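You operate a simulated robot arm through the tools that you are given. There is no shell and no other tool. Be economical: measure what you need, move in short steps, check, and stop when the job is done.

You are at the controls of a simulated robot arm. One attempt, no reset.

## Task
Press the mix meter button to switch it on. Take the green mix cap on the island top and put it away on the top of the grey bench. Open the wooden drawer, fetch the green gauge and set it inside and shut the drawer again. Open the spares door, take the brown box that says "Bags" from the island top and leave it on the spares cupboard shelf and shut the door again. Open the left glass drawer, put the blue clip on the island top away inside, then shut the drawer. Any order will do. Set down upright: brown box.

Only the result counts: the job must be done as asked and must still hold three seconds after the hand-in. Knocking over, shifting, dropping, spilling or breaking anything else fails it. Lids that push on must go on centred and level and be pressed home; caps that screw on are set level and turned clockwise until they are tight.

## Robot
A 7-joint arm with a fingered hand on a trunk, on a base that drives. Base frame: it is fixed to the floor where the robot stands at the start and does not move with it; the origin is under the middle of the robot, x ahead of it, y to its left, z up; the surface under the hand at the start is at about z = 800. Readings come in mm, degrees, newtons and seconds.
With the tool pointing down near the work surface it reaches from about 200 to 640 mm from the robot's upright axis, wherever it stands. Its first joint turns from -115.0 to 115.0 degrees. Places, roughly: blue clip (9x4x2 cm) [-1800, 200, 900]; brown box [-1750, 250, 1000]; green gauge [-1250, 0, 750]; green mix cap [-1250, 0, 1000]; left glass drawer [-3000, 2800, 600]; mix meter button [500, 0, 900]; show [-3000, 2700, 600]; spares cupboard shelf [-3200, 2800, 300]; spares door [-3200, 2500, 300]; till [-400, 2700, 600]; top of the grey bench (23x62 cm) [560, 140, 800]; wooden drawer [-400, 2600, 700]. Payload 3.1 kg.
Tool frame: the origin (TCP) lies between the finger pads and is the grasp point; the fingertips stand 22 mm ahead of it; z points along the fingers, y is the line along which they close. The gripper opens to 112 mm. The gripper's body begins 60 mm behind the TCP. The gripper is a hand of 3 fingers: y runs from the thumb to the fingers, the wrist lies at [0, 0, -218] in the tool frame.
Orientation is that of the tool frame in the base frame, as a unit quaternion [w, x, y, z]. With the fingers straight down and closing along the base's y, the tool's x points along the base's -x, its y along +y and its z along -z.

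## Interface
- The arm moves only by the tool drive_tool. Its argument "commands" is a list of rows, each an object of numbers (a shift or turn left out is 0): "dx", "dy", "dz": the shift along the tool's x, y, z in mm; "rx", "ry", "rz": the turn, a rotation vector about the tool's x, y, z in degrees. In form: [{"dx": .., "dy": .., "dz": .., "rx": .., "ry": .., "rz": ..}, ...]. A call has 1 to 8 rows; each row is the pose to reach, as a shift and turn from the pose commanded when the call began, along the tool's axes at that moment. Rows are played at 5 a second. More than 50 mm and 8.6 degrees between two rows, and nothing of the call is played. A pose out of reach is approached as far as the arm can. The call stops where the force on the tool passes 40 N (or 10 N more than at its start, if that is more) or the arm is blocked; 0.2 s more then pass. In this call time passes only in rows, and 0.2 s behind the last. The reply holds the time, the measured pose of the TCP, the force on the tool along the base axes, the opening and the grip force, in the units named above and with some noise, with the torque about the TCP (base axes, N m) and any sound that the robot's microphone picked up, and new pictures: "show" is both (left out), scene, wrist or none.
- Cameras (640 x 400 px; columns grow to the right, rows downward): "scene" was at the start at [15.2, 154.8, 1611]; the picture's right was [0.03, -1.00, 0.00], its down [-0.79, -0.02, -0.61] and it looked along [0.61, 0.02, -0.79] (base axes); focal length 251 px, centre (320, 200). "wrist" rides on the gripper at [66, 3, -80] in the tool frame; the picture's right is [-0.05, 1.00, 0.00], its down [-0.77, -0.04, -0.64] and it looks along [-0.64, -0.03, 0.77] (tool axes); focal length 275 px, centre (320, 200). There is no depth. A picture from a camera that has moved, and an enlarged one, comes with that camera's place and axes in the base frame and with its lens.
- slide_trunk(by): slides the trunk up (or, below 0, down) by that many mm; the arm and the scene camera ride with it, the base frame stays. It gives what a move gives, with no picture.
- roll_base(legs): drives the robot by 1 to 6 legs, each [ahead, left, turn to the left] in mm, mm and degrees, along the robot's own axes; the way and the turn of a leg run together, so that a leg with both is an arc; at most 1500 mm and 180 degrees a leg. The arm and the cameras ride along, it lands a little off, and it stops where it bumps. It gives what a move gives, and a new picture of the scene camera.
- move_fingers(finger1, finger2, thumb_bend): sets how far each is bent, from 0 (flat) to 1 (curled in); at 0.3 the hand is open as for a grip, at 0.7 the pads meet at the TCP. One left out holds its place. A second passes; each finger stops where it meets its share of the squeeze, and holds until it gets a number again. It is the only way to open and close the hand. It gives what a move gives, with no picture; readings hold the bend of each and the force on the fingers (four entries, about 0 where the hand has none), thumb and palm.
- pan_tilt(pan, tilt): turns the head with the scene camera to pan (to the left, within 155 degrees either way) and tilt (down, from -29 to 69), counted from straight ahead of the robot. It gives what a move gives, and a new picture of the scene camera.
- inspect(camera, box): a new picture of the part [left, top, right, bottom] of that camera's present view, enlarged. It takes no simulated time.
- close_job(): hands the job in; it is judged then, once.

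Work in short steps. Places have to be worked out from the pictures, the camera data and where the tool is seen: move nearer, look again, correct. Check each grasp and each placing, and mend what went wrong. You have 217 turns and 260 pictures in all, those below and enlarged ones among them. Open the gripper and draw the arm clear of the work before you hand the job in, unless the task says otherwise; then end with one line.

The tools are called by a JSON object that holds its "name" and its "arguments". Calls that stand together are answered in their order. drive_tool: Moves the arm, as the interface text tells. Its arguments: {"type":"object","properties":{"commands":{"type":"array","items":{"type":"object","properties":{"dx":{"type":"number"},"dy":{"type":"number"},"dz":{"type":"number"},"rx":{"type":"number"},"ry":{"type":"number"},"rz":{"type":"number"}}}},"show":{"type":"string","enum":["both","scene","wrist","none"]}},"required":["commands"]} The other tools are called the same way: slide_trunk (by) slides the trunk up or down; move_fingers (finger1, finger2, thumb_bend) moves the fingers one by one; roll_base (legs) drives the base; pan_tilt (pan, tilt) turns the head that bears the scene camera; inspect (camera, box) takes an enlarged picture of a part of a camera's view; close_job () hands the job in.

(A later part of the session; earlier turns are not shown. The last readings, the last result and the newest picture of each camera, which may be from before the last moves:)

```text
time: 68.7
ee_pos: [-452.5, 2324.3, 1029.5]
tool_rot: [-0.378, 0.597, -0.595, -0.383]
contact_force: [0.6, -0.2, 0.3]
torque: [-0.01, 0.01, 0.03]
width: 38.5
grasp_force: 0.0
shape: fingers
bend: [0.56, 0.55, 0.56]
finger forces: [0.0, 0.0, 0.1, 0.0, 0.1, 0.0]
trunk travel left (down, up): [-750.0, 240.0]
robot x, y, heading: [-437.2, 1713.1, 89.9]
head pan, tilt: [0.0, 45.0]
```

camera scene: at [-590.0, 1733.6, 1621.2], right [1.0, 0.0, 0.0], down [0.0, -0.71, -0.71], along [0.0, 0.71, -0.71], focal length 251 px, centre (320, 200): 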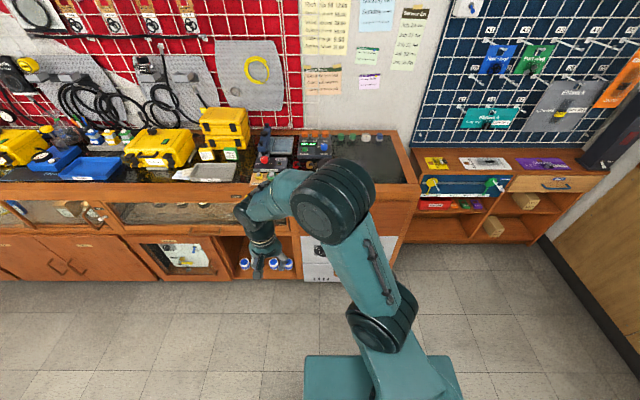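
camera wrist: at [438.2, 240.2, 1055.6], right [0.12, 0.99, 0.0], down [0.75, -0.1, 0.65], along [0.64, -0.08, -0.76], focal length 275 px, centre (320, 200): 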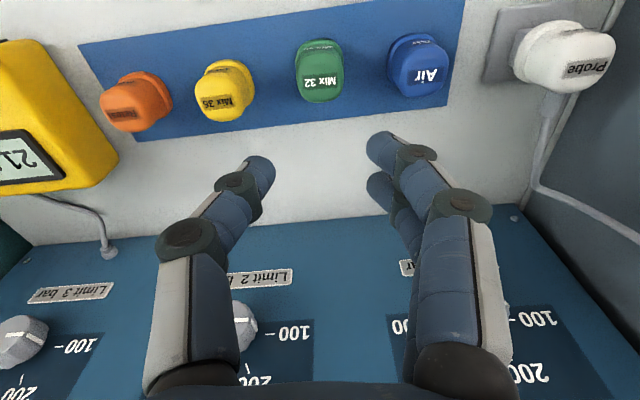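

{"name": "drive_tool", "arguments": {"commands": [{"ry": -8}, {"ry": -16}, {"ry": -24}, {"ry": -26}], "show": "none"}}

{"name": "drive_tool", "arguments": {"commands": [{"rz": 8}, {"rz": 16}, {"rz": 24}, {"rz": 32}, {"rz": 40}, {"rz": 48}, {"rz": 56}, {"rz": 64}], "show": "none"}}

{"name": "drive_tool", "arguments": {"commands": [{"rz": 8}, {"rz": 16}, {"rz": 24}, {"rz": 26}]}}

```text
time: 69.7
ee_pos: [-451.7, 2324.7, 1031.1]
tool_rot: [0.503, -0.495, 0.495, 0.507]
contact_force: [-0.8, -0.4, 0.6]
torque: [-0.01, 0.02, -0.02]
width: 38.5
grasp_force: 0.1
shape: fingers
bend: [0.56, 0.55, 0.56]
finger forces: [0.0, 0.0, 0.0, 0.1, 0.0, 0.0]
trunk travel left (down, up): [-750.0, 240.0]
robot x, y, heading: [-436.1, 1713.6, 90.2]
head pan, tilt: [0.0, 45.0]
```

```text
time: 71.5
ee_pos: [-451.8, 2325.0, 1031.1]
tool_rot: [0.157, -0.157, 0.682, 0.697]
contact_force: [-0.2, 0.0, 0.4]
torque: [-0.02, -0.01, 0.01]
width: 38.8
grasp_force: 0.2
shape: fingers
bend: [0.56, 0.55, 0.56]
finger forces: [0.0, 0.0, 0.0, 0.0, 0.0, 0.0]
trunk travel left (down, up): [-750.0, 240.0]
robot x, y, heading: [-439.8, 1713.8, 90.4]
head pan, tilt: [0.0, 45.0]
```

```text
time: 72.5
ee_pos: [-454.1, 2323.8, 1031.5]
tool_rot: [-0.004, 0.0, 0.7, 0.714]
contact_force: [0.9, -0.7, -0.3]
torque: [-0.01, 0.06, -0.02]
width: 38.7
grasp_force: 0.1
shape: fingers
bend: [0.56, 0.55, 0.56]
finger forces: [0.1, 0.0, 0.1, 0.0, 0.1, 0.0]
trunk travel left (down, up): [-750.0, 240.0]
robot x, y, heading: [-438.7, 1711.5, 90.4]
head pan, tilt: [0.0, 45.0]
camera scene: at [-590.4, 1732.8, 1621.1], right [1.0, 0.0, 0.0], down [0.0, -0.71, -0.71], along [0.0, 0.71, -0.71], focal length 251 px, centre (320, 200)
camera wrist: at [-519.7, 2244.2, 1031.9], right [0.05, -0.02, 1.0], down [0.77, -0.63, -0.05], along [0.63, 0.78, -0.02], focal length 275 px, centre (320, 200)
```

scene: 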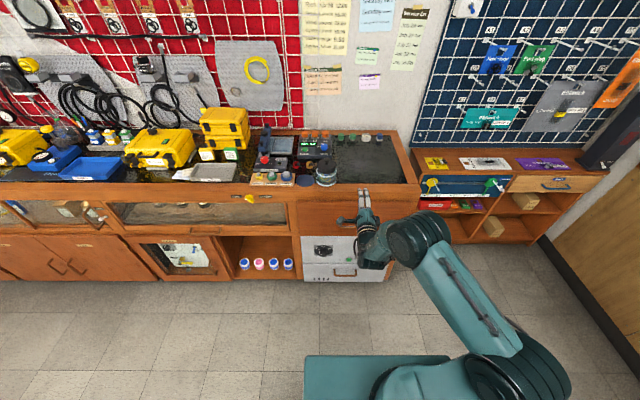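
wrist: 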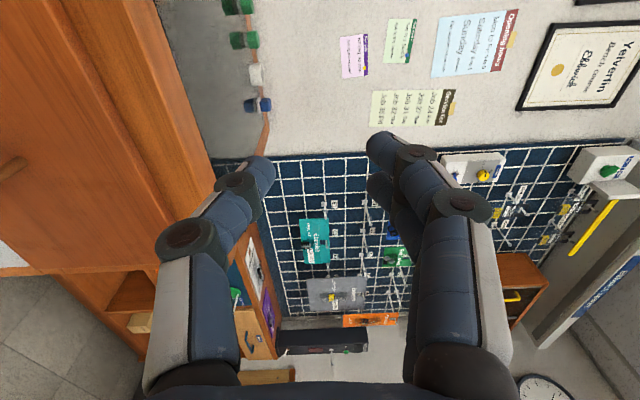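

The hand now points at the counter with the fingers closing vertically. Lowering the trunk to handle height.

{"name": "slide_trunk", "arguments": {"by": -350}}

{"name": "pan_tilt", "arguments": {"pan": 0, "tilt": 40}}

{"name": "inspect", "arguments": {"camera": "wrist", "box": [0, 0, 640, 400]}}

```text
time: 76.0
ee_pos: [-453.6, 2324.3, 680.9]
tool_rot: [-0.003, 0.0, 0.7, 0.714]
contact_force: [0.2, 0.4, -0.2]
torque: [0.02, -0.01, -0.01]
width: 38.6
grasp_force: 0.1
shape: fingers
bend: [0.56, 0.55, 0.56]
finger forces: [0.1, 0.0, 0.1, 0.0, 0.1, 0.0]
trunk travel left (down, up): [-400.0, 590.0]
robot x, y, heading: [-434.6, 1712.4, 90.2]
head pan, tilt: [0.0, 45.0]
```

```text
time: 76.6
ee_pos: [-453.0, 2323.8, 681.3]
tool_rot: [-0.003, 0.0, 0.701, 0.713]
contact_force: [-0.3, 0.2, 1.0]
torque: [-0.02, -0.02, -0.04]
width: 38.6
grasp_force: 0.1
shape: fingers
bend: [0.56, 0.55, 0.56]
finger forces: [0.0, 0.0, 0.1, 0.1, 0.0, 0.1]
trunk travel left (down, up): [-400.0, 590.0]
robot x, y, heading: [-439.1, 1711.7, 90.1]
head pan, tilt: [0.0, 40.0]
camera scene: at [-589.8, 1736.5, 1278.4], right [1.0, 0.0, 0.0], down [0.0, -0.64, -0.77], along [0.0, 0.77, -0.64], focal length 251 px, centre (320, 200)
```

scene: 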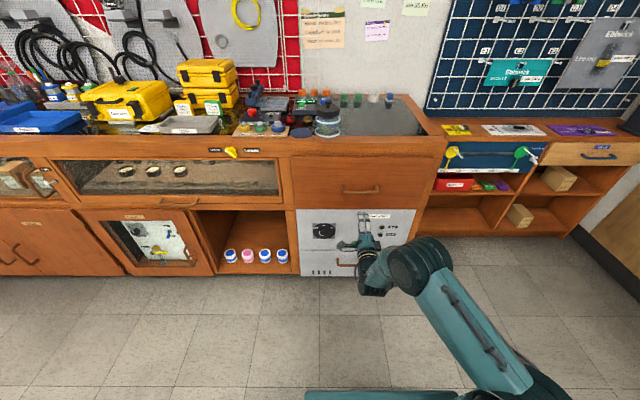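

```text
1.00 times, centred on (320, 200) of wrist (not enlarged: the box is as wide or as high as the picture)
camera zoom: at [-518.9, 2244.4, 681.8], right [0.05, -0.02, 1.0], down [0.77, -0.63, -0.05], along [0.63, 0.77, -0.02], focal length 275 px, centre (320, 200)
```

zoom: 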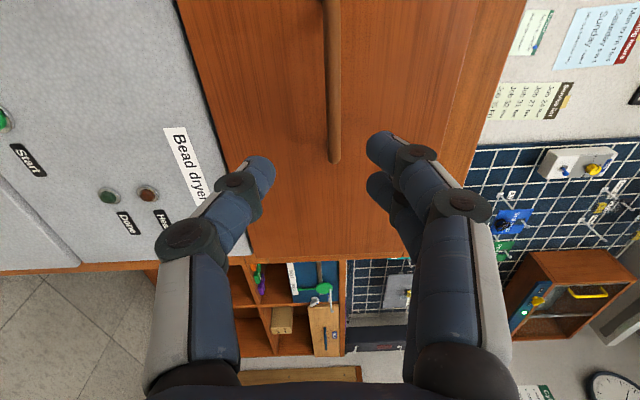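

Triangulating: the handle bar is centred at about (-426, 2509, 693). I'll roll 110 mm ahead, open the hand, and line up.

{"name": "roll_base", "arguments": {"legs": [[110, 0, 0]]}}

{"name": "move_fingers", "arguments": {"finger1": 0.45, "finger2": 0.45, "thumb_bend": 0.45}}

{"name": "drive_tool", "arguments": {"commands": [{"dx": -27, "dy": 12}]}}

```text
time: 77.8
ee_pos: [-454.1, 2435.3, 681.6]
tool_rot: [-0.004, -0.002, 0.701, 0.713]
contact_force: [0.7, 0.0, 0.4]
torque: [0.0, 0.01, 0.0]
width: 38.7
grasp_force: 0.0
shape: fingers
bend: [0.56, 0.55, 0.56]
finger forces: [0.1, 0.0, 0.1, 0.0, 0.0, 0.0]
trunk travel left (down, up): [-400.0, 590.0]
robot x, y, heading: [-437.9, 1822.3, 90.4]
head pan, tilt: [0.0, 40.0]
camera scene: at [-590.4, 1847.7, 1278.4], right [1.0, 0.01, 0.0], down [0.0, -0.64, -0.77], along [0.0, 0.77, -0.64], focal length 251 px, centre (320, 200)
```

scene: 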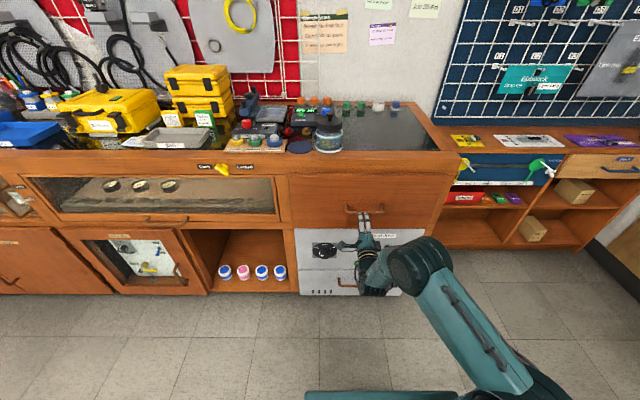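

```text
time: 78.8
ee_pos: [-455.6, 2434.2, 679.6]
tool_rot: [-0.004, -0.002, 0.701, 0.713]
contact_force: [0.3, -0.6, 0.0]
torque: [0.01, 0.0, 0.0]
width: 68.8
grasp_force: 0.0
shape: fingers
bend: [0.45, 0.45, 0.45]
finger forces: [0.1, 0.0, 0.0, 0.1, 0.0, 0.1]
trunk travel left (down, up): [-400.0, 590.0]
robot x, y, heading: [-436.6, 1821.2, 90.4]
head pan, tilt: [0.0, 40.0]
```

```text
time: 79.2
ee_pos: [-429.2, 2434.6, 693.6]
tool_rot: [-0.003, -0.001, 0.7, 0.714]
contact_force: [-0.5, -0.6, -0.5]
torque: [0.02, 0.0, 0.02]
width: 68.4
grasp_force: 0.1
shape: fingers
bend: [0.45, 0.45, 0.45]
finger forces: [0.0, 0.0, 0.1, 0.0, 0.0, 0.0]
trunk travel left (down, up): [-400.0, 590.0]
robot x, y, heading: [-435.4, 1823.1, 90.2]
head pan, tilt: [0.0, 40.0]
camera scene: at [-590.3, 1846.9, 1278.5], right [1.0, 0.01, 0.0], down [0.0, -0.64, -0.77], along [0.0, 0.77, -0.64], focal length 251 px, centre (320, 200)
camera wrist: at [-493.9, 2354.0, 694.6], right [0.05, -0.02, 1.0], down [0.77, -0.63, -0.05], along [0.63, 0.78, -0.02], focal length 275 px, centre (320, 200)
```

scene: 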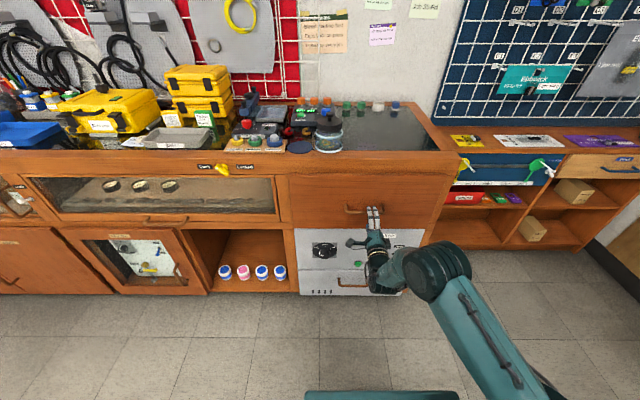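
wrist: 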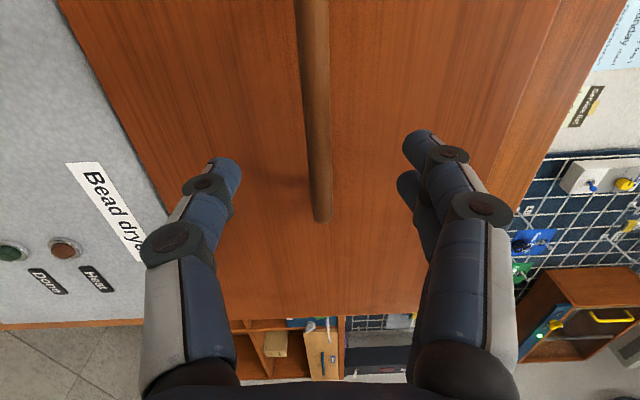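

The handle lies right between the fingers. Advancing.

{"name": "drive_tool", "arguments": {"commands": [{"dz": 25}, {"dz": 45}, {"dz": 58}, {"dz": 68}], "show": "wrist"}}

```text
time: 80.2
ee_pos: [-428.3, 2490.3, 693.6]
tool_rot: [-0.002, -0.002, 0.703, 0.711]
contact_force: [1.5, -36.9, 5.5]
torque: [-1.58, -0.06, -0.14]
width: 69.0
grasp_force: 18.2
shape: fingers
bend: [0.45, 0.45, 0.47]
finger forces: [0.0, 0.0, 0.0, 0.0, 36.6, 0.0]
trunk travel left (down, up): [-400.0, 590.0]
robot x, y, heading: [-436.3, 1823.3, 90.3]
head pan, tilt: [0.0, 40.0]
stopped in row 4: the force on the tool passed its limit at 54 N (the readings are from after the stop); the commanded pose is now the measured one
camera wrist: at [-493.5, 2410.6, 693.8], right [0.05, -0.01, 1.0], down [0.78, -0.63, -0.04], along [0.63, 0.78, -0.02], focal length 275 px, centre (320, 200)
```

wrist: 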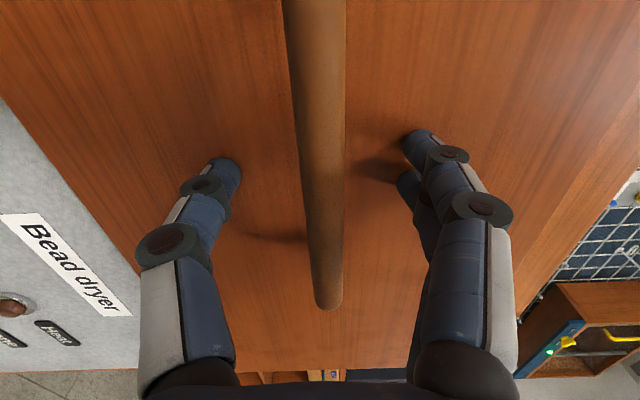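

The thumb tip touches the drawer front and the bar is between the fingers. Backing off 4 mm and closing on it.

{"name": "drive_tool", "arguments": {"commands": [{"dz": -4}], "show": "none"}}

{"name": "move_fingers", "arguments": {"finger1": 0.8, "finger2": 0.8, "thumb_bend": 0.8}}

{"name": "inspect", "arguments": {"camera": "wrist", "box": [0, 0, 640, 400]}}

```text
time: 80.6
ee_pos: [-428.1, 2490.1, 692.7]
tool_rot: [-0.002, -0.001, 0.702, 0.712]
contact_force: [1.2, -15.4, 3.7]
torque: [-0.59, -0.04, -0.05]
width: 68.9
grasp_force: 7.2
shape: fingers
bend: [0.45, 0.45, 0.46]
finger forces: [0.0, 0.0, 0.1, 0.1, 15.0, 0.1]
trunk travel left (down, up): [-400.0, 590.0]
robot x, y, heading: [-437.1, 1824.6, 90.3]
head pan, tilt: [0.0, 40.0]
```

```text
time: 81.6
ee_pos: [-428.0, 2491.2, 690.6]
tool_rot: [-0.004, -0.002, 0.704, 0.711]
contact_force: [0.1, -0.6, 0.1]
torque: [0.0, 0.0, 0.02]
width: 0.0
grasp_force: 0.1
shape: fingers
bend: [0.77, 0.77, 0.76]
finger forces: [0.0, 0.1, 0.0, 0.0, 0.1, 0.0]
trunk travel left (down, up): [-400.0, 590.0]
robot x, y, heading: [-440.0, 1823.2, 90.3]
head pan, tilt: [0.0, 40.0]
```

```text
1.00 times, centred on (320, 200) of wrist (not enlarged: the box is as wide or as high as the picture)
camera zoom: at [-493.8, 2411.2, 691.9], right [0.05, -0.01, 1.0], down [0.78, -0.63, -0.04], along [0.63, 0.78, -0.02], focal length 275 px, centre (320, 200)
```

zoom: 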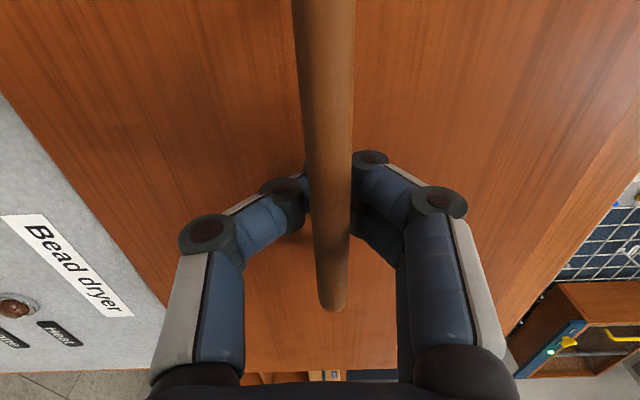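

The fingers closed behind the bar, hooking it. Pull with the arm to test.

{"name": "drive_tool", "arguments": {"commands": [{"dz": -15}, {"dz": -35}, {"dz": -60}, {"dz": -90}, {"dz": -120}]}}

```text
time: 82.8
ee_pos: [-434.2, 2376.9, 680.6]
tool_rot: [-0.008, -0.008, 0.708, 0.706]
contact_force: [0.4, -0.6, 0.0]
torque: [0.01, 0.02, 0.0]
width: 0.0
grasp_force: 0.1
shape: fingers
bend: [0.77, 0.77, 0.77]
finger forces: [0.1, 0.0, 0.0, 0.0, 0.0, 0.0]
trunk travel left (down, up): [-400.0, 590.0]
robot x, y, heading: [-438.3, 1823.1, 90.4]
head pan, tilt: [0.0, 40.0]
camera scene: at [-587.3, 1861.6, 1278.0], right [1.0, 0.01, 0.0], down [0.0, -0.65, -0.76], along [-0.01, 0.76, -0.65], focal length 251 px, centre (320, 200)
camera wrist: at [-499.3, 2296.6, 683.5], right [0.05, 0.0, 1.0], down [0.78, -0.62, -0.04], along [0.62, 0.79, -0.03], focal length 275 px, centre (320, 200)
```

scene: 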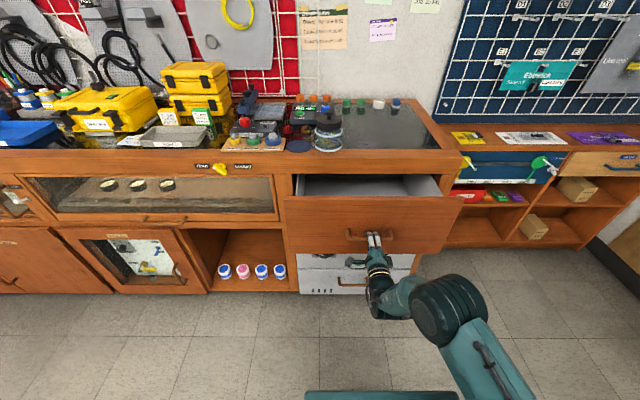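
wrist: 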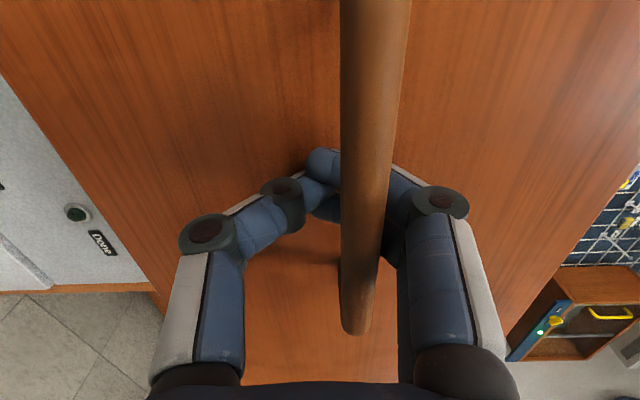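

The drawer is sliding out, about 110 mm so far. I'll roll the base back 130 mm to open it further.

{"name": "roll_base", "arguments": {"legs": [[-130, 0, 0]]}}

```text
time: 84.1
ee_pos: [-432.3, 2246.9, 680.1]
tool_rot: [-0.007, -0.005, 0.708, 0.706]
contact_force: [0.4, 0.5, 0.3]
torque: [-0.03, -0.02, 0.0]
width: 0.4
grasp_force: 0.0
shape: fingers
bend: [0.77, 0.77, 0.77]
finger forces: [0.1, 0.1, 0.0, 0.0, 0.0, 0.1]
trunk travel left (down, up): [-400.0, 590.0]
robot x, y, heading: [-438.8, 1693.0, 89.9]
head pan, tilt: [0.0, 40.0]
camera scene: at [-586.5, 1730.0, 1278.3], right [1.0, 0.0, 0.0], down [0.0, -0.65, -0.76], along [0.0, 0.76, -0.65], focal length 251 px, centre (320, 200)
```

scene: 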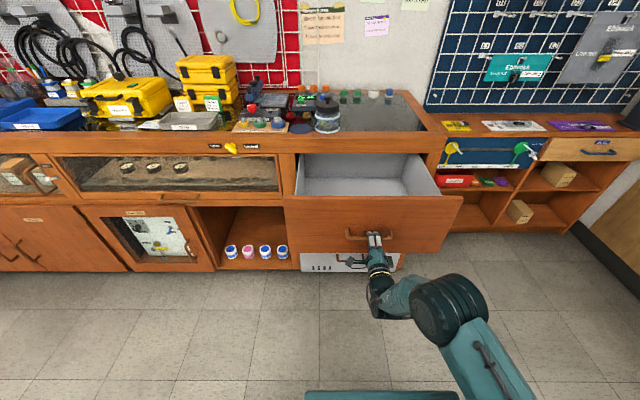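

The drawer is well open, about 240 mm. Opening the fingers and backing straight off.

{"name": "move_fingers", "arguments": {"finger1": 0.45, "finger2": 0.45, "thumb_bend": 0.45}}

{"name": "inspect", "arguments": {"camera": "wrist", "box": [0, 0, 640, 400]}}

```text
time: 85.1
ee_pos: [-433.3, 2246.1, 682.6]
tool_rot: [-0.008, -0.007, 0.708, 0.706]
contact_force: [0.3, 0.6, -0.1]
torque: [0.01, 0.0, -0.03]
width: 69.0
grasp_force: 0.1
shape: fingers
bend: [0.45, 0.45, 0.45]
finger forces: [0.1, 0.1, 0.0, 0.0, 0.1, 0.0]
trunk travel left (down, up): [-400.0, 590.0]
robot x, y, heading: [-435.3, 1687.8, 90.2]
head pan, tilt: [0.0, 40.0]
```

```text
1.00 times, centred on (320, 200) of wrist (not enlarged: the box is as wide or as high as the picture)
camera zoom: at [-498.2, 2165.2, 684.3], right [0.05, 0.0, 1.0], down [0.78, -0.62, -0.04], along [0.62, 0.78, -0.03], focal length 275 px, centre (320, 200)
```

zoom: 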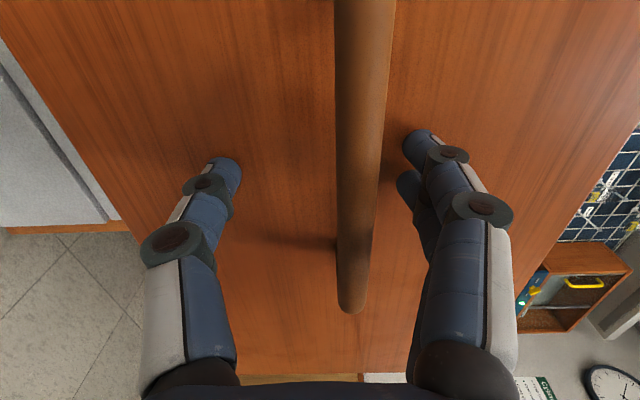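

Clear of the bar. Back away, raise the trunk, and drive to the island end, restoring the tool-down pose on the way.

{"name": "roll_base", "arguments": {"legs": [[-300, 0, 0]]}}

{"name": "slide_trunk", "arguments": {"by": 350}}

{"name": "drive_tool", "arguments": {"commands": [{"rx": 4.94, "ry": 4.94, "rz": -4.94}, {"rx": 9.88, "ry": 9.88, "rz": -9.88}, {"rx": 14.82, "ry": 14.82, "rz": -14.82}, {"rx": 19.76, "ry": 19.76, "rz": -19.76}, {"rx": 24.7, "ry": 24.7, "rz": -24.7}, {"rx": 29.64, "ry": 29.64, "rz": -29.64}, {"rx": 34.58, "ry": 34.58, "rz": -34.58}, {"rx": 39.5, "ry": 39.5, "rz": -39.5}], "show": "none"}}

{"name": "drive_tool", "arguments": {"commands": [{"rx": 4.94, "ry": 4.94, "rz": -4.94}, {"rx": 9.88, "ry": 9.88, "rz": -9.88}, {"rx": 14.82, "ry": 14.82, "rz": -14.82}, {"rx": 19.76, "ry": 19.76, "rz": -19.76}, {"rx": 24.7, "ry": 24.7, "rz": -24.7}, {"rx": 29.64, "ry": 29.64, "rz": -29.64}], "show": "none"}}

```text
time: 87.1
ee_pos: [-432.0, 1947.7, 683.2]
tool_rot: [-0.007, -0.005, 0.708, 0.706]
contact_force: [0.7, 0.4, -0.9]
torque: [0.01, 0.02, -0.02]
width: 68.8
grasp_force: 0.0
shape: fingers
bend: [0.45, 0.45, 0.45]
finger forces: [0.0, 0.0, 0.0, 0.1, 0.1, 0.0]
trunk travel left (down, up): [-400.0, 590.0]
robot x, y, heading: [-434.0, 1394.5, 90.2]
head pan, tilt: [0.0, 40.0]
camera scene: at [-586.5, 1430.1, 1278.5], right [1.0, 0.0, 0.0], down [0.0, -0.65, -0.76], along [0.0, 0.76, -0.65], focal length 251 px, centre (320, 200)
```

scene: 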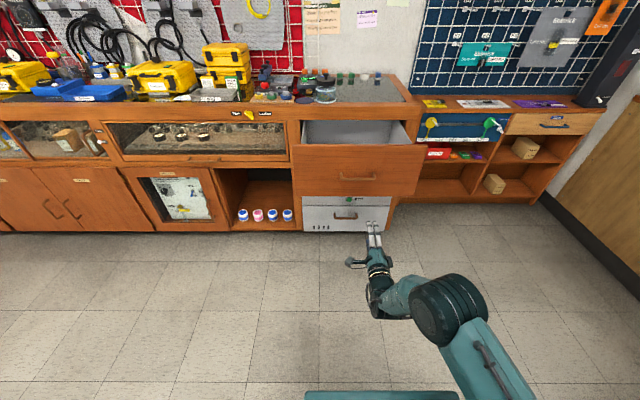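

```text
time: 90.5
ee_pos: [-433.4, 1940.0, 1039.6]
tool_rot: [-0.006, -0.007, 0.704, 0.71]
contact_force: [-0.5, 0.2, 0.6]
torque: [0.0, 0.04, 0.0]
width: 69.1
grasp_force: 0.1
shape: fingers
bend: [0.45, 0.45, 0.45]
finger forces: [0.0, 0.0, 0.0, 0.0, 0.0, 0.0]
trunk travel left (down, up): [-750.0, 240.0]
robot x, y, heading: [-435.8, 1390.7, 89.9]
head pan, tilt: [0.0, 40.0]
```

```text
time: 92.3
ee_pos: [-430.4, 1936.1, 1040.5]
tool_rot: [-0.001, -0.467, 0.807, 0.362]
contact_force: [0.0, -1.2, 0.1]
torque: [0.01, 0.04, 0.05]
width: 69.5
grasp_force: 0.1
shape: fingers
bend: [0.45, 0.45, 0.45]
finger forces: [0.2, 0.1, 0.1, 0.0, 0.1, 0.1]
out of reach, approached as far as the arm can: row 2, 3, 4, 5, 6, 7
trunk travel left (down, up): [-750.0, 240.0]
robot x, y, heading: [-434.5, 1391.9, 90.0]
head pan, tilt: [0.0, 40.0]
```

```text
time: 93.7
ee_pos: [-427.0, 1943.6, 1037.7]
tool_rot: [0.004, -0.644, 0.754, 0.128]
contact_force: [0.0, 0.3, 0.0]
torque: [0.0, -0.05, 0.0]
width: 69.3
grasp_force: 0.2
shape: fingers
bend: [0.45, 0.45, 0.45]
finger forces: [0.1, 0.0, 0.0, 0.0, 0.0, 0.0]
out of reach, approached as far as the arm can: row 4, 5, 6
trunk travel left (down, up): [-750.0, 240.0]
robot x, y, heading: [-436.2, 1390.1, 90.3]
head pan, tilt: [0.0, 40.0]
```

Not quite vertical yet; finishing the remaining ~18° turn.

{"name": "drive_tool", "arguments": {"commands": [{"rx": 3.5, "ry": 3.7, "rz": -3.1}, {"rx": 7, "ry": 7.4, "rz": -6.2}, {"rx": 10.4, "ry": 11.1, "rz": -9.3}], "show": "none"}}

{"name": "roll_base", "arguments": {"legs": [[-1190, 0, 0], [0, 0, 90], [275, 0, 0]]}}

{"name": "inspect", "arguments": {"camera": "wrist", "box": [0, 0, 640, 400]}}

```text
time: 94.5
ee_pos: [-422.1, 1937.4, 1036.7]
tool_rot: [0.004, -0.648, 0.752, 0.12]
contact_force: [-0.4, -0.3, 0.1]
torque: [0.02, -0.02, 0.01]
width: 69.7
grasp_force: 0.0
shape: fingers
bend: [0.45, 0.45, 0.45]
finger forces: [0.0, 0.0, 0.1, 0.0, 0.0, 0.0]
out of reach, approached as far as the arm can: row 1, 2, 3
trunk travel left (down, up): [-750.0, 240.0]
robot x, y, heading: [-436.3, 1392.8, 90.4]
head pan, tilt: [0.0, 40.0]
```

```text
time: 106.0
ee_pos: [-1243.5, 176.3, 1036.5]
tool_rot: [0.082, 0.99, -0.071, -0.088]
contact_force: [-0.3, -0.2, -1.5]
torque: [-0.01, -0.03, 0.01]
width: 69.2
grasp_force: 0.1
shape: fingers
bend: [0.45, 0.45, 0.45]
finger forces: [0.0, 0.0, 0.1, 0.0, 0.1, 0.1]
trunk travel left (down, up): [-750.0, 240.0]
robot x, y, heading: [-699.4, 165.2, -179.7]
head pan, tilt: [0.0, 40.0]
camera scene: at [-723.4, 10.8, 1628.4], right [-0.01, 1.0, 0.0], down [0.64, 0.0, -0.77], along [-0.77, -0.01, -0.64], focal length 251 px, centre (320, 200)
```

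scene: 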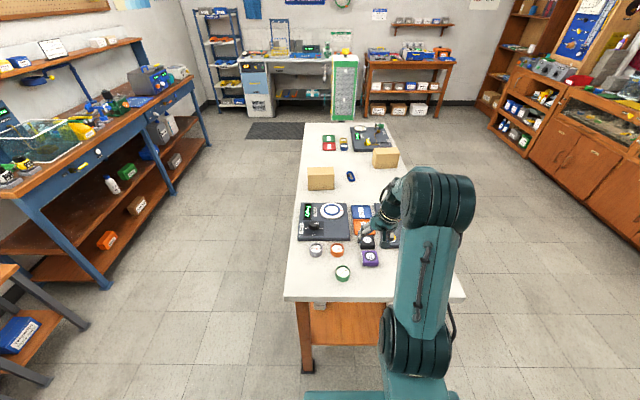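

```text
1.00 times, centred on (320, 200) of wrist (not enlarged: the box is as wide or as high as the picture)
camera zoom: at [-1165.2, 176.8, 1103.2], right [-0.17, -0.97, 0.18], down [-0.63, 0.25, 0.74], along [-0.76, 0.01, -0.65], focal length 275 px, centre (320, 200)
```

zoom: 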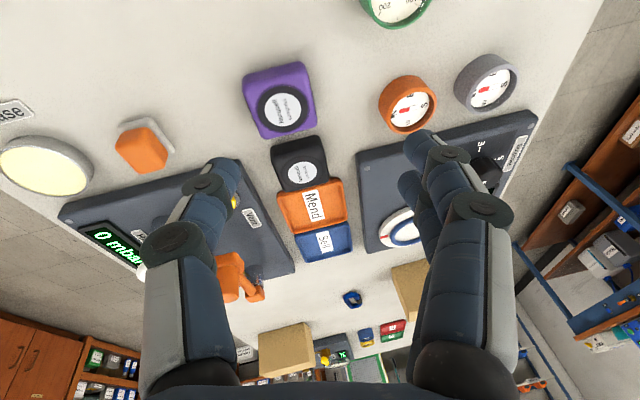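

The arm is close to a joint limit there. I'll move over the gauge's y and closer to the robot while finishing the turn to vertical.

{"name": "drive_tool", "arguments": {"commands": [{"dx": 24, "dy": 24}, {"dx": 47, "dy": 49, "rx": 3.2, "ry": 3.4, "rz": -2.8}, {"dx": 71, "dy": 73, "rx": 6.4, "ry": 6.9, "rz": -5.6}, {"dx": 71, "dy": 73, "dz": 20, "rx": 9.6, "ry": 10.3, "rz": -8.3}], "show": "wrist"}}

```text
time: 107.0
ee_pos: [-1171.8, 130.4, 1035.8]
tool_rot: [0.072, 0.994, -0.049, -0.07]
contact_force: [-1.2, -0.3, -0.4]
torque: [0.02, 0.01, -0.01]
width: 69.3
grasp_force: 0.1
shape: fingers
bend: [0.45, 0.45, 0.45]
finger forces: [0.1, 0.0, 0.1, 0.1, 0.0, 0.0]
out of reach, approached as far as the arm can: row 2, 3, 4
trunk travel left (down, up): [-750.0, 240.0]
robot x, y, heading: [-700.6, 163.9, -179.8]
head pan, tilt: [0.0, 40.0]
camera wrist: at [-1094.2, 132.9, 1104.7], right [-0.13, -0.98, 0.16], down [-0.66, 0.2, 0.72], along [-0.74, -0.01, -0.68], focal length 275 px, centre (320, 200)
```

wrist: 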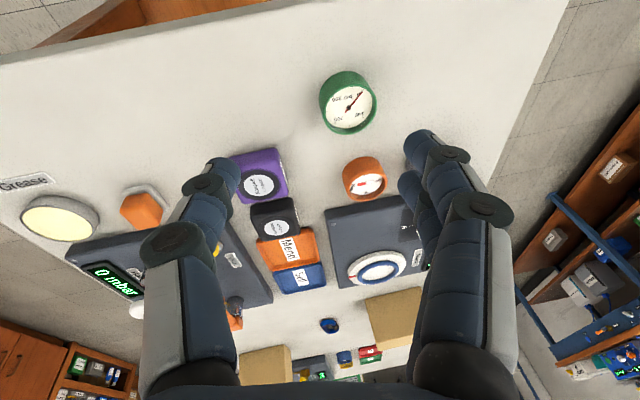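

{"name": "drive_tool", "arguments": {"commands": [{"dx": -14, "dy": 10, "dz": 30}, {"dx": -28, "dy": 20, "dz": 60}, {"dx": -41, "dy": 30, "dz": 88}, {"dx": -41, "dy": 30, "dz": 88, "rx": 4.1, "ry": 4, "rz": -2.8}, {"dx": -41, "dy": 30, "dz": 88, "rx": 8.2, "ry": 8, "rz": -5.6}], "show": "wrist"}}

```text
time: 108.2
ee_pos: [-1208.5, 103.6, 957.4]
tool_rot: [0.056, 0.996, -0.038, -0.052]
contact_force: [-0.4, 0.0, -0.1]
torque: [0.01, 0.01, 0.0]
width: 69.4
grasp_force: 0.1
shape: fingers
bend: [0.45, 0.45, 0.45]
finger forces: [0.0, 0.1, 0.1, 0.0, 0.0, 0.1]
out of reach, approached as far as the arm can: row 4, 5
trunk travel left (down, up): [-750.0, 240.0]
robot x, y, heading: [-697.9, 166.3, -179.5]
head pan, tilt: [0.0, 40.0]
camera wrist: at [-1135.1, 105.4, 1028.9], right [-0.11, -0.99, 0.12], down [-0.69, 0.17, 0.7], along [-0.71, 0.0, -0.7], focal length 275 px, centre (320, 200)
```

wrist: 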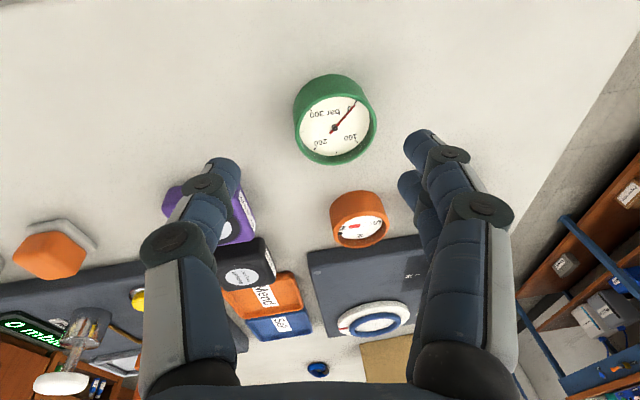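

Yaw does not matter for a round gauge, so I'll correct just the tilt.

{"name": "drive_tool", "arguments": {"commands": [{"rx": 3.2, "ry": 3}, {"rx": 6.4, "ry": 6}], "show": "none"}}

```text
time: 108.8
ee_pos: [-1209.4, 104.9, 956.9]
tool_rot: [0.057, 0.996, -0.038, -0.052]
contact_force: [-0.6, 0.0, -0.9]
torque: [0.01, 0.01, 0.02]
width: 69.2
grasp_force: 0.1
shape: fingers
bend: [0.45, 0.45, 0.45]
finger forces: [0.0, 0.1, 0.0, 0.1, 0.1, 0.0]
out of reach, approached as far as the arm can: row 1, 2
trunk travel left (down, up): [-750.0, 240.0]
robot x, y, heading: [-697.9, 165.6, -179.8]
head pan, tilt: [0.0, 40.0]
```

{"name": "drive_tool", "arguments": {"commands": [{"rz": 7}, {"rz": 14}, {"rx": 3.2, "ry": 3, "rz": 14}, {"rx": 6.4, "ry": 6, "rz": 14}], "show": "none"}}

{"name": "drive_tool", "arguments": {"commands": [{"rz": -7}, {"rz": -14}, {"rz": -21}, {"rz": -28}], "show": "none"}}

```text
time: 109.8
ee_pos: [-1209.0, 104.4, 957.6]
tool_rot: [0.063, 0.984, -0.159, -0.045]
contact_force: [0.2, 0.2, -0.9]
torque: [0.0, 0.01, -0.02]
width: 69.3
grasp_force: 0.0
shape: fingers
bend: [0.45, 0.45, 0.45]
finger forces: [0.0, 0.1, 0.0, 0.1, 0.0, 0.0]
out of reach, approached as far as the arm can: row 3, 4
trunk travel left (down, up): [-750.0, 240.0]
robot x, y, heading: [-699.8, 161.0, -179.7]
head pan, tilt: [0.0, 40.0]
```

```text
time: 110.8
ee_pos: [-1209.2, 103.8, 958.9]
tool_rot: [0.05, 0.993, 0.086, -0.059]
contact_force: [0.1, -0.4, 0.1]
torque: [0.0, -0.01, 0.0]
width: 69.5
grasp_force: 0.0
shape: fingers
bend: [0.45, 0.45, 0.45]
finger forces: [0.0, 0.1, 0.0, 0.0, 0.0, 0.0]
trunk travel left (down, up): [-750.0, 240.0]
robot x, y, heading: [-697.7, 160.6, -179.5]
head pan, tilt: [0.0, 40.0]
```

Yaw is free but pitch is limited with the arm this high. Raising the trunk and reaching down instead should free the wrist.

{"name": "slide_trunk", "arguments": {"by": 200}}

{"name": "drive_tool", "arguments": {"commands": [{"dz": 45}, {"dz": 90}, {"dz": 130}, {"dz": 165}, {"dz": 165, "rx": 3, "ry": 3.2}, {"dz": 165, "rx": 6.4, "ry": 6.5}], "show": "wrist"}}

```text
time: 113.0
ee_pos: [-1208.9, 103.3, 1159.4]
tool_rot: [0.051, 0.993, 0.084, -0.06]
contact_force: [0.6, 0.2, -0.3]
torque: [0.01, 0.0, 0.0]
width: 69.5
grasp_force: 0.0
shape: fingers
bend: [0.45, 0.45, 0.45]
finger forces: [0.2, 0.0, 0.1, 0.1, 0.0, 0.0]
trunk travel left (down, up): [-950.0, 40.0]
robot x, y, heading: [-697.4, 165.1, -179.6]
head pan, tilt: [0.0, 40.0]
```

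```text
time: 114.4
ee_pos: [-1224.4, 84.0, 995.5]
tool_rot: [0.034, 0.995, 0.084, -0.041]
contact_force: [0.5, 0.4, -0.3]
torque: [0.01, -0.01, -0.01]
width: 69.5
grasp_force: 0.0
shape: fingers
bend: [0.45, 0.45, 0.45]
finger forces: [0.0, 0.0, 0.0, 0.1, 0.0, 0.0]
out of reach, approached as far as the arm can: row 5, 6
trunk travel left (down, up): [-950.0, 40.0]
robot x, y, heading: [-699.7, 161.9, -179.8]
head pan, tilt: [0.0, 40.0]
camera wrist: at [-1152.7, 98.6, 1068.4], right [0.12, -0.99, 0.06], down [-0.72, -0.05, 0.7], along [-0.69, -0.13, -0.71], focal length 275 px, centre (320, 200)
```

wrist: 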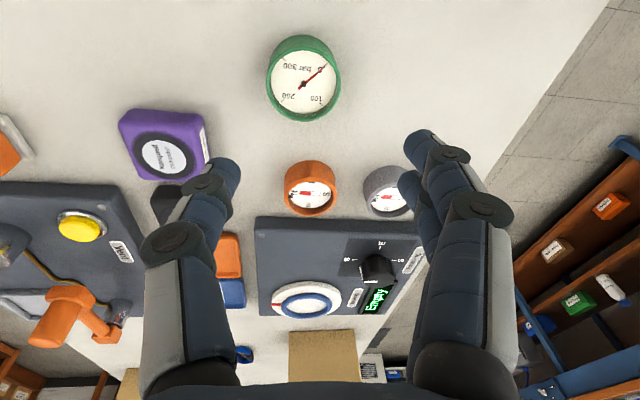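

The gauge is at about (-1225, 90). Descending toward it with correction while straightening.

{"name": "drive_tool", "arguments": {"commands": [{"dx": 4, "dy": -5, "dz": 30}, {"dx": 7, "dy": -9, "dz": 60}, {"dx": 7, "dy": -9, "dz": 60, "rx": 2.2, "ry": 2.4}, {"dx": 7, "dy": -9, "dz": 60, "rx": 4.4, "ry": 4.8}], "show": "wrist"}}

```text
time: 115.4
ee_pos: [-1234.0, 88.3, 936.7]
tool_rot: [0.016, 0.994, 0.085, -0.073]
contact_force: [0.7, 1.1, -0.2]
torque: [0.0, -0.01, 0.01]
width: 69.4
grasp_force: 0.0
shape: fingers
bend: [0.45, 0.45, 0.45]
finger forces: [0.1, 0.0, 0.1, 0.1, 0.0, 0.0]
out of reach, approached as far as the arm can: row 3, 4
trunk travel left (down, up): [-950.0, 40.0]
robot x, y, heading: [-699.2, 166.2, -179.5]
head pan, tilt: [0.0, 40.0]
camera wrist: at [-1158.0, 100.2, 1005.6], right [0.12, -0.99, 0.03], down [-0.67, -0.06, 0.74], along [-0.73, -0.11, -0.67], focal length 275 px, centre (320, 200)
```

wrist: 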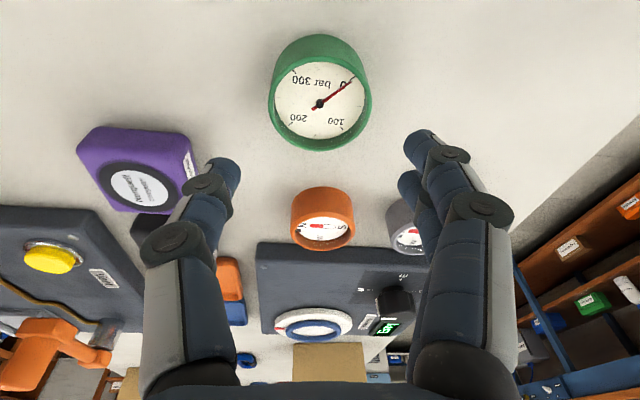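

The arm is stuck at a wrist limit in this configuration. I'll go up to a pose like the start one (left of centre, 460 ahead) and straighten there.

{"name": "drive_tool", "arguments": {"commands": [{"dx": 0, "dy": 0, "dz": -45}, {"dx": 10, "dy": 10, "dz": -90}, {"dx": 25, "dy": 40, "dz": -120}, {"dx": 40, "dy": 70, "dz": -150}, {"dx": 55, "dy": 100, "dz": -180}, {"dx": 55, "dy": 130, "dz": -210}], "show": "none"}}

{"name": "drive_tool", "arguments": {"commands": [{"rx": 2, "ry": 4, "rz": 3}, {"rx": 2, "ry": 8, "rz": 6}, {"rx": 2, "ry": 9, "rz": 9}], "show": "scene"}}

```text
time: 116.8
ee_pos: [-1144.1, -34.0, 1143.9]
tool_rot: [-0.009, 0.996, 0.084, -0.002]
contact_force: [0.7, 0.1, -0.7]
torque: [0.04, 0.02, 0.0]
width: 69.3
grasp_force: 0.0
shape: fingers
bend: [0.45, 0.45, 0.45]
finger forces: [0.1, 0.0, 0.0, 0.0, 0.1, 0.0]
out of reach, approached as far as the arm can: row 1, 2
trunk travel left (down, up): [-950.0, 40.0]
robot x, y, heading: [-696.7, 164.2, -179.7]
head pan, tilt: [0.0, 40.0]
```

```text
time: 117.6
ee_pos: [-1144.9, -30.0, 1143.2]
tool_rot: [-0.031, 0.997, 0.004, 0.075]
contact_force: [-1.1, 0.1, -0.2]
torque: [-0.02, 0.02, -0.01]
width: 69.3
grasp_force: 0.2
shape: fingers
bend: [0.45, 0.45, 0.45]
finger forces: [0.0, 0.1, 0.0, 0.0, 0.0, 0.1]
trunk travel left (down, up): [-950.0, 40.0]
robot x, y, heading: [-695.4, 165.5, -179.7]
head pan, tilt: [0.0, 40.0]
camera scene: at [-722.8, 11.3, 1828.5], right [-0.01, 1.0, 0.0], down [0.64, 0.0, -0.77], along [-0.77, -0.01, -0.64], focal length 251 px, centre (320, 200)
```

scene: 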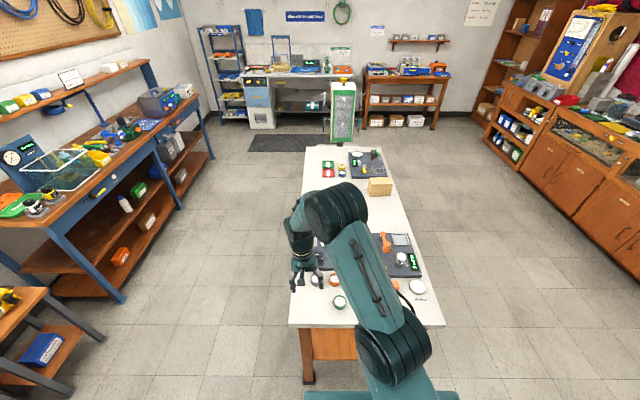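

Free again (I slightly over-rotated). Straighten, and shift the base 110 mm to the right so the gauge is left of the robot's centre.

{"name": "drive_tool", "arguments": {"commands": [{"rx": -1.8, "ry": -4.3}, {"rx": -3.5, "ry": -8.6, "rz": 0.5}], "show": "none"}}

{"name": "roll_base", "arguments": {"legs": [[0, -110, 0]]}}

{"name": "drive_tool", "arguments": {"commands": [{"dx": -20, "dz": 40}, {"dx": -40, "dz": 80}, {"dx": -60, "dz": 120}, {"dx": -80, "dz": 160}], "show": "wrist"}}

```text
time: 118.2
ee_pos: [-1144.5, -30.2, 1142.1]
tool_rot: [-0.002, 1.0, 0.001, -0.001]
contact_force: [0.6, -0.3, -0.5]
torque: [-0.03, 0.02, 0.03]
width: 69.5
grasp_force: 0.0
shape: fingers
bend: [0.45, 0.45, 0.45]
finger forces: [0.1, 0.1, 0.0, 0.1, 0.1, 0.0]
trunk travel left (down, up): [-950.0, 40.0]
robot x, y, heading: [-697.9, 164.8, -179.6]
head pan, tilt: [0.0, 40.0]
```

```text
time: 119.4
ee_pos: [-1146.3, 79.5, 1142.3]
tool_rot: [-0.002, 1.0, 0.002, -0.002]
contact_force: [-0.2, 0.0, 0.8]
torque: [0.01, -0.01, -0.01]
width: 69.1
grasp_force: 0.0
shape: fingers
bend: [0.45, 0.45, 0.45]
finger forces: [0.0, 0.0, 0.1, 0.1, 0.0, 0.0]
trunk travel left (down, up): [-950.0, 40.0]
robot x, y, heading: [-701.8, 278.9, -179.2]
head pan, tilt: [0.0, 40.0]
camera scene: at [-723.1, 121.8, 1828.3], right [-0.01, 1.0, 0.0], down [0.64, 0.01, -0.77], along [-0.77, -0.01, -0.64], focal length 251 px, centre (320, 200)
```

scene: 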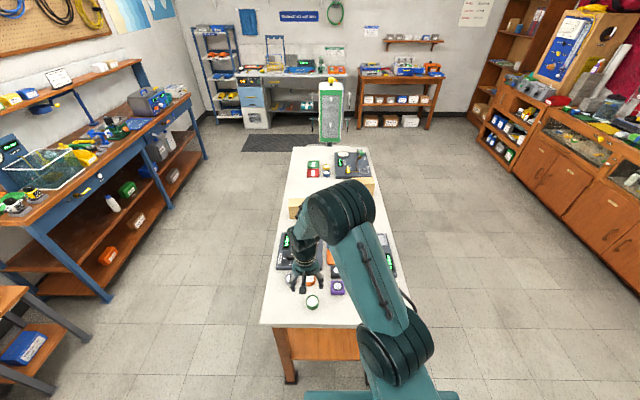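

```text
time: 120.4
ee_pos: [-1228.4, 78.7, 981.5]
tool_rot: [-0.002, 1.0, 0.003, 0.0]
contact_force: [-0.4, -0.2, 0.0]
torque: [-0.01, -0.03, -0.02]
width: 69.6
grasp_force: 0.0
shape: fingers
bend: [0.45, 0.45, 0.45]
finger forces: [0.1, 0.1, 0.0, 0.0, 0.0, 0.0]
trunk travel left (down, up): [-950.0, 40.0]
robot x, y, heading: [-699.6, 275.7, -179.5]
head pan, tilt: [0.0, 40.0]
camera wrist: at [-1162.1, 77.8, 1061.1], right [-0.04, -1.0, 0.0], down [-0.77, 0.03, 0.64], along [-0.64, 0.03, -0.77], focal length 275 px, centre (320, 200)
```

wrist: 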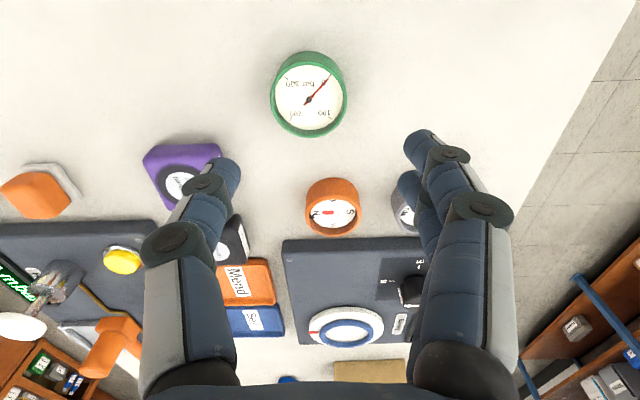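

Vertical now, and the gauge (about 51 mm across) is at (-1226, 90). Open a bit wider and descend to just above table contact.

{"name": "move_fingers", "arguments": {"finger1": 0.4, "finger2": 0.4, "thumb_bend": 0.4}}

{"name": "drive_tool", "arguments": {"commands": [{"dy": -11, "dz": 35}, {"dy": -11, "dz": 70}, {"dy": -11, "dz": 86}, {"dy": -11, "dz": 91}], "show": "wrist"}}

```text
time: 121.4
ee_pos: [-1226.8, 80.1, 983.4]
tool_rot: [-0.002, 1.0, 0.003, -0.003]
contact_force: [-0.4, -0.6, -0.9]
torque: [-0.01, -0.01, 0.0]
width: 83.1
grasp_force: 0.0
shape: fingers
bend: [0.4, 0.4, 0.4]
finger forces: [0.0, 0.1, 0.0, 0.0, 0.0, 0.0]
trunk travel left (down, up): [-950.0, 40.0]
robot x, y, heading: [-699.4, 274.8, -179.4]
head pan, tilt: [0.0, 40.0]
```

```text
time: 122.4
ee_pos: [-1225.7, 90.0, 891.3]
tool_rot: [-0.001, 1.0, 0.003, -0.002]
contact_force: [-0.5, 0.6, 0.6]
torque: [0.0, 0.04, 0.02]
width: 83.3
grasp_force: 0.0
shape: fingers
bend: [0.4, 0.4, 0.4]
finger forces: [0.0, 0.0, 0.1, 0.0, 0.0, 0.1]
trunk travel left (down, up): [-950.0, 40.0]
robot x, y, heading: [-698.9, 277.3, -179.4]
head pan, tilt: [0.0, 40.0]
camera wrist: at [-1159.7, 88.6, 970.9], right [-0.04, -1.0, 0.0], down [-0.77, 0.03, 0.64], along [-0.64, 0.03, -0.77], focal length 275 px, centre (320, 200)
```

wrist: 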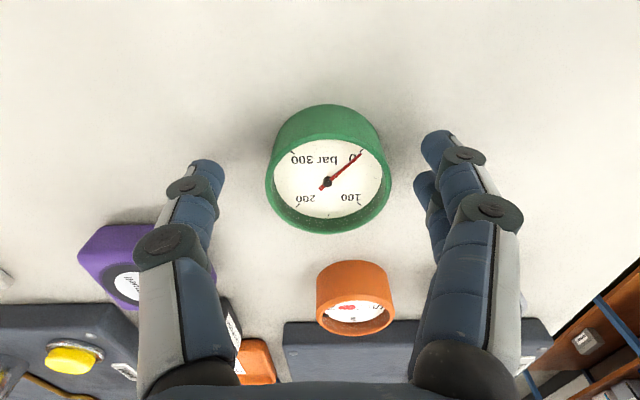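

Centred. Close on the gauge.

{"name": "move_fingers", "arguments": {"finger1": 0.75, "finger2": 0.75, "thumb_bend": 0.75}}

{"name": "drive_tool", "arguments": {"commands": [{"dz": -8}, {"dz": -30}, {"dz": -70}, {"dz": -115}], "show": "wrist"}}

```text
time: 123.4
ee_pos: [-1225.7, 90.5, 891.9]
tool_rot: [-0.002, 1.0, 0.003, -0.002]
contact_force: [0.5, -0.6, -0.1]
torque: [-0.01, 0.0, -0.03]
width: 42.1
grasp_force: 21.7
shape: fingers
bend: [0.56, 0.56, 0.61]
finger forces: [10.8, 10.9, 0.0, 0.0, 21.1, 0.1]
trunk travel left (down, up): [-950.0, 40.0]
robot x, y, heading: [-699.4, 277.9, -179.4]
head pan, tilt: [0.0, 40.0]
```

```text
time: 124.4
ee_pos: [-1225.0, 88.0, 1006.1]
tool_rot: [-0.001, 1.0, 0.003, -0.002]
contact_force: [0.4, -1.2, -1.9]
torque: [-0.03, 0.04, -0.04]
width: 41.7
grasp_force: 21.8
shape: fingers
bend: [0.56, 0.56, 0.61]
finger forces: [10.7, 10.8, 0.0, 0.1, 21.2, 0.0]
trunk travel left (down, up): [-950.0, 40.0]
robot x, y, heading: [-703.0, 278.5, -179.5]
head pan, tilt: [0.0, 40.0]
camera wrist: at [-1158.5, 86.8, 1085.9], right [-0.04, -1.0, 0.0], down [-0.77, 0.03, 0.64], along [-0.64, 0.03, -0.77], focal length 275 px, centre (320, 200)
```

wrist: 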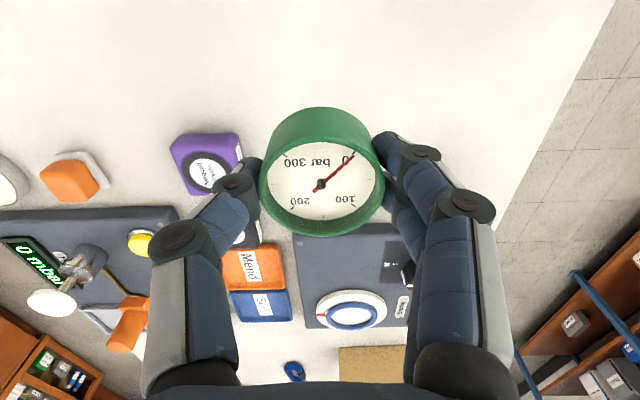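

Gauge held level. Now to the drawer: reverse, turn right 90° to face the counter, go forward.

{"name": "roll_base", "arguments": {"legs": [[-440, 0, 0], [0, 0, -90.5], [1400, 0, 0]]}}

```text
time: 137.5
ee_pos: [-416.0, 2209.7, 1006.6]
tool_rot: [0.004, -0.699, 0.715, 0.0]
contact_force: [0.7, 0.3, 0.0]
torque: [-0.01, -0.01, -0.02]
width: 41.6
grasp_force: 21.1
shape: fingers
bend: [0.56, 0.56, 0.61]
finger forces: [10.6, 11.0, 0.1, 0.1, 20.7, 0.0]
trunk travel left (down, up): [-950.0, 40.0]
robot x, y, heading: [-240.8, 1679.3, 89.1]
head pan, tilt: [0.0, 40.0]
camera scene: at [-394.8, 1706.5, 1828.4], right [1.0, -0.02, 0.0], down [-0.01, -0.64, -0.77], along [0.01, 0.77, -0.64], focal length 251 px, centre (320, 200)
```

scene: 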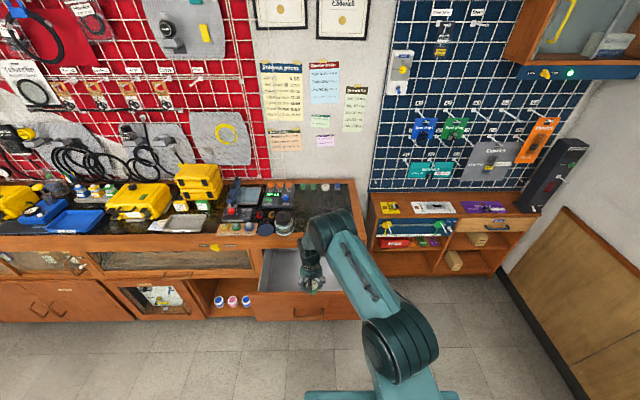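

Forward 205 mm so the gauge hangs over the open drawer.

{"name": "roll_base", "arguments": {"legs": [[205, 0, 0]]}}

{"name": "inspect", "arguments": {"camera": "wrist", "box": [0, 0, 640, 400]}}

```text
time: 139.1
ee_pos: [-416.4, 2408.6, 1006.2]
tool_rot: [0.002, -0.701, 0.713, 0.0]
contact_force: [1.1, -0.5, -1.7]
torque: [-0.06, -0.01, -0.02]
width: 41.8
grasp_force: 20.8
shape: fingers
bend: [0.56, 0.56, 0.61]
finger forces: [10.7, 11.0, 0.0, 0.0, 20.6, 0.0]
trunk travel left (down, up): [-950.0, 40.0]
robot x, y, heading: [-238.6, 1876.4, 89.4]
head pan, tilt: [0.0, 40.0]
camera scene: at [-392.0, 1905.8, 1828.4], right [1.0, -0.01, 0.0], down [-0.01, -0.64, -0.77], along [0.01, 0.77, -0.64], focal length 251 px, centre (320, 200)
```

scene: 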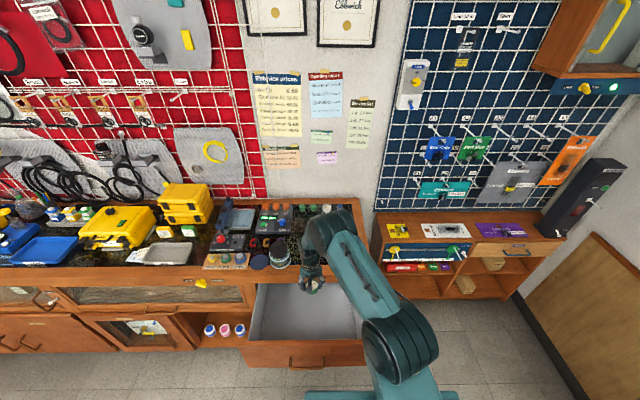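

```text
1.00 times, centred on (320, 200) of wrist (not enlarged: the box is as wide or as high as the picture)
camera zoom: at [-420.6, 2343.9, 1085.4], right [-1.0, 0.06, 0.0], down [0.05, 0.77, 0.64], along [0.04, 0.64, -0.77], focal length 275 px, centre (320, 200)
```

zoom: 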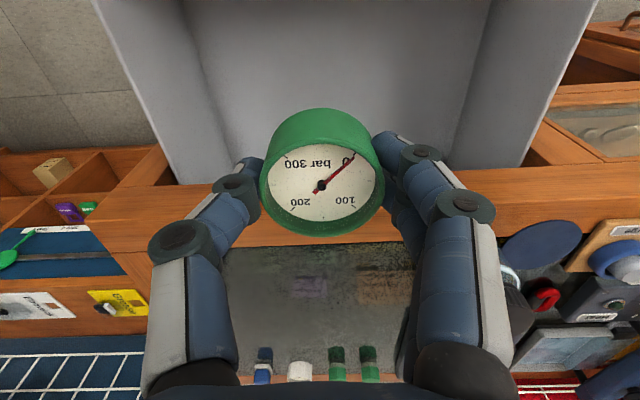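

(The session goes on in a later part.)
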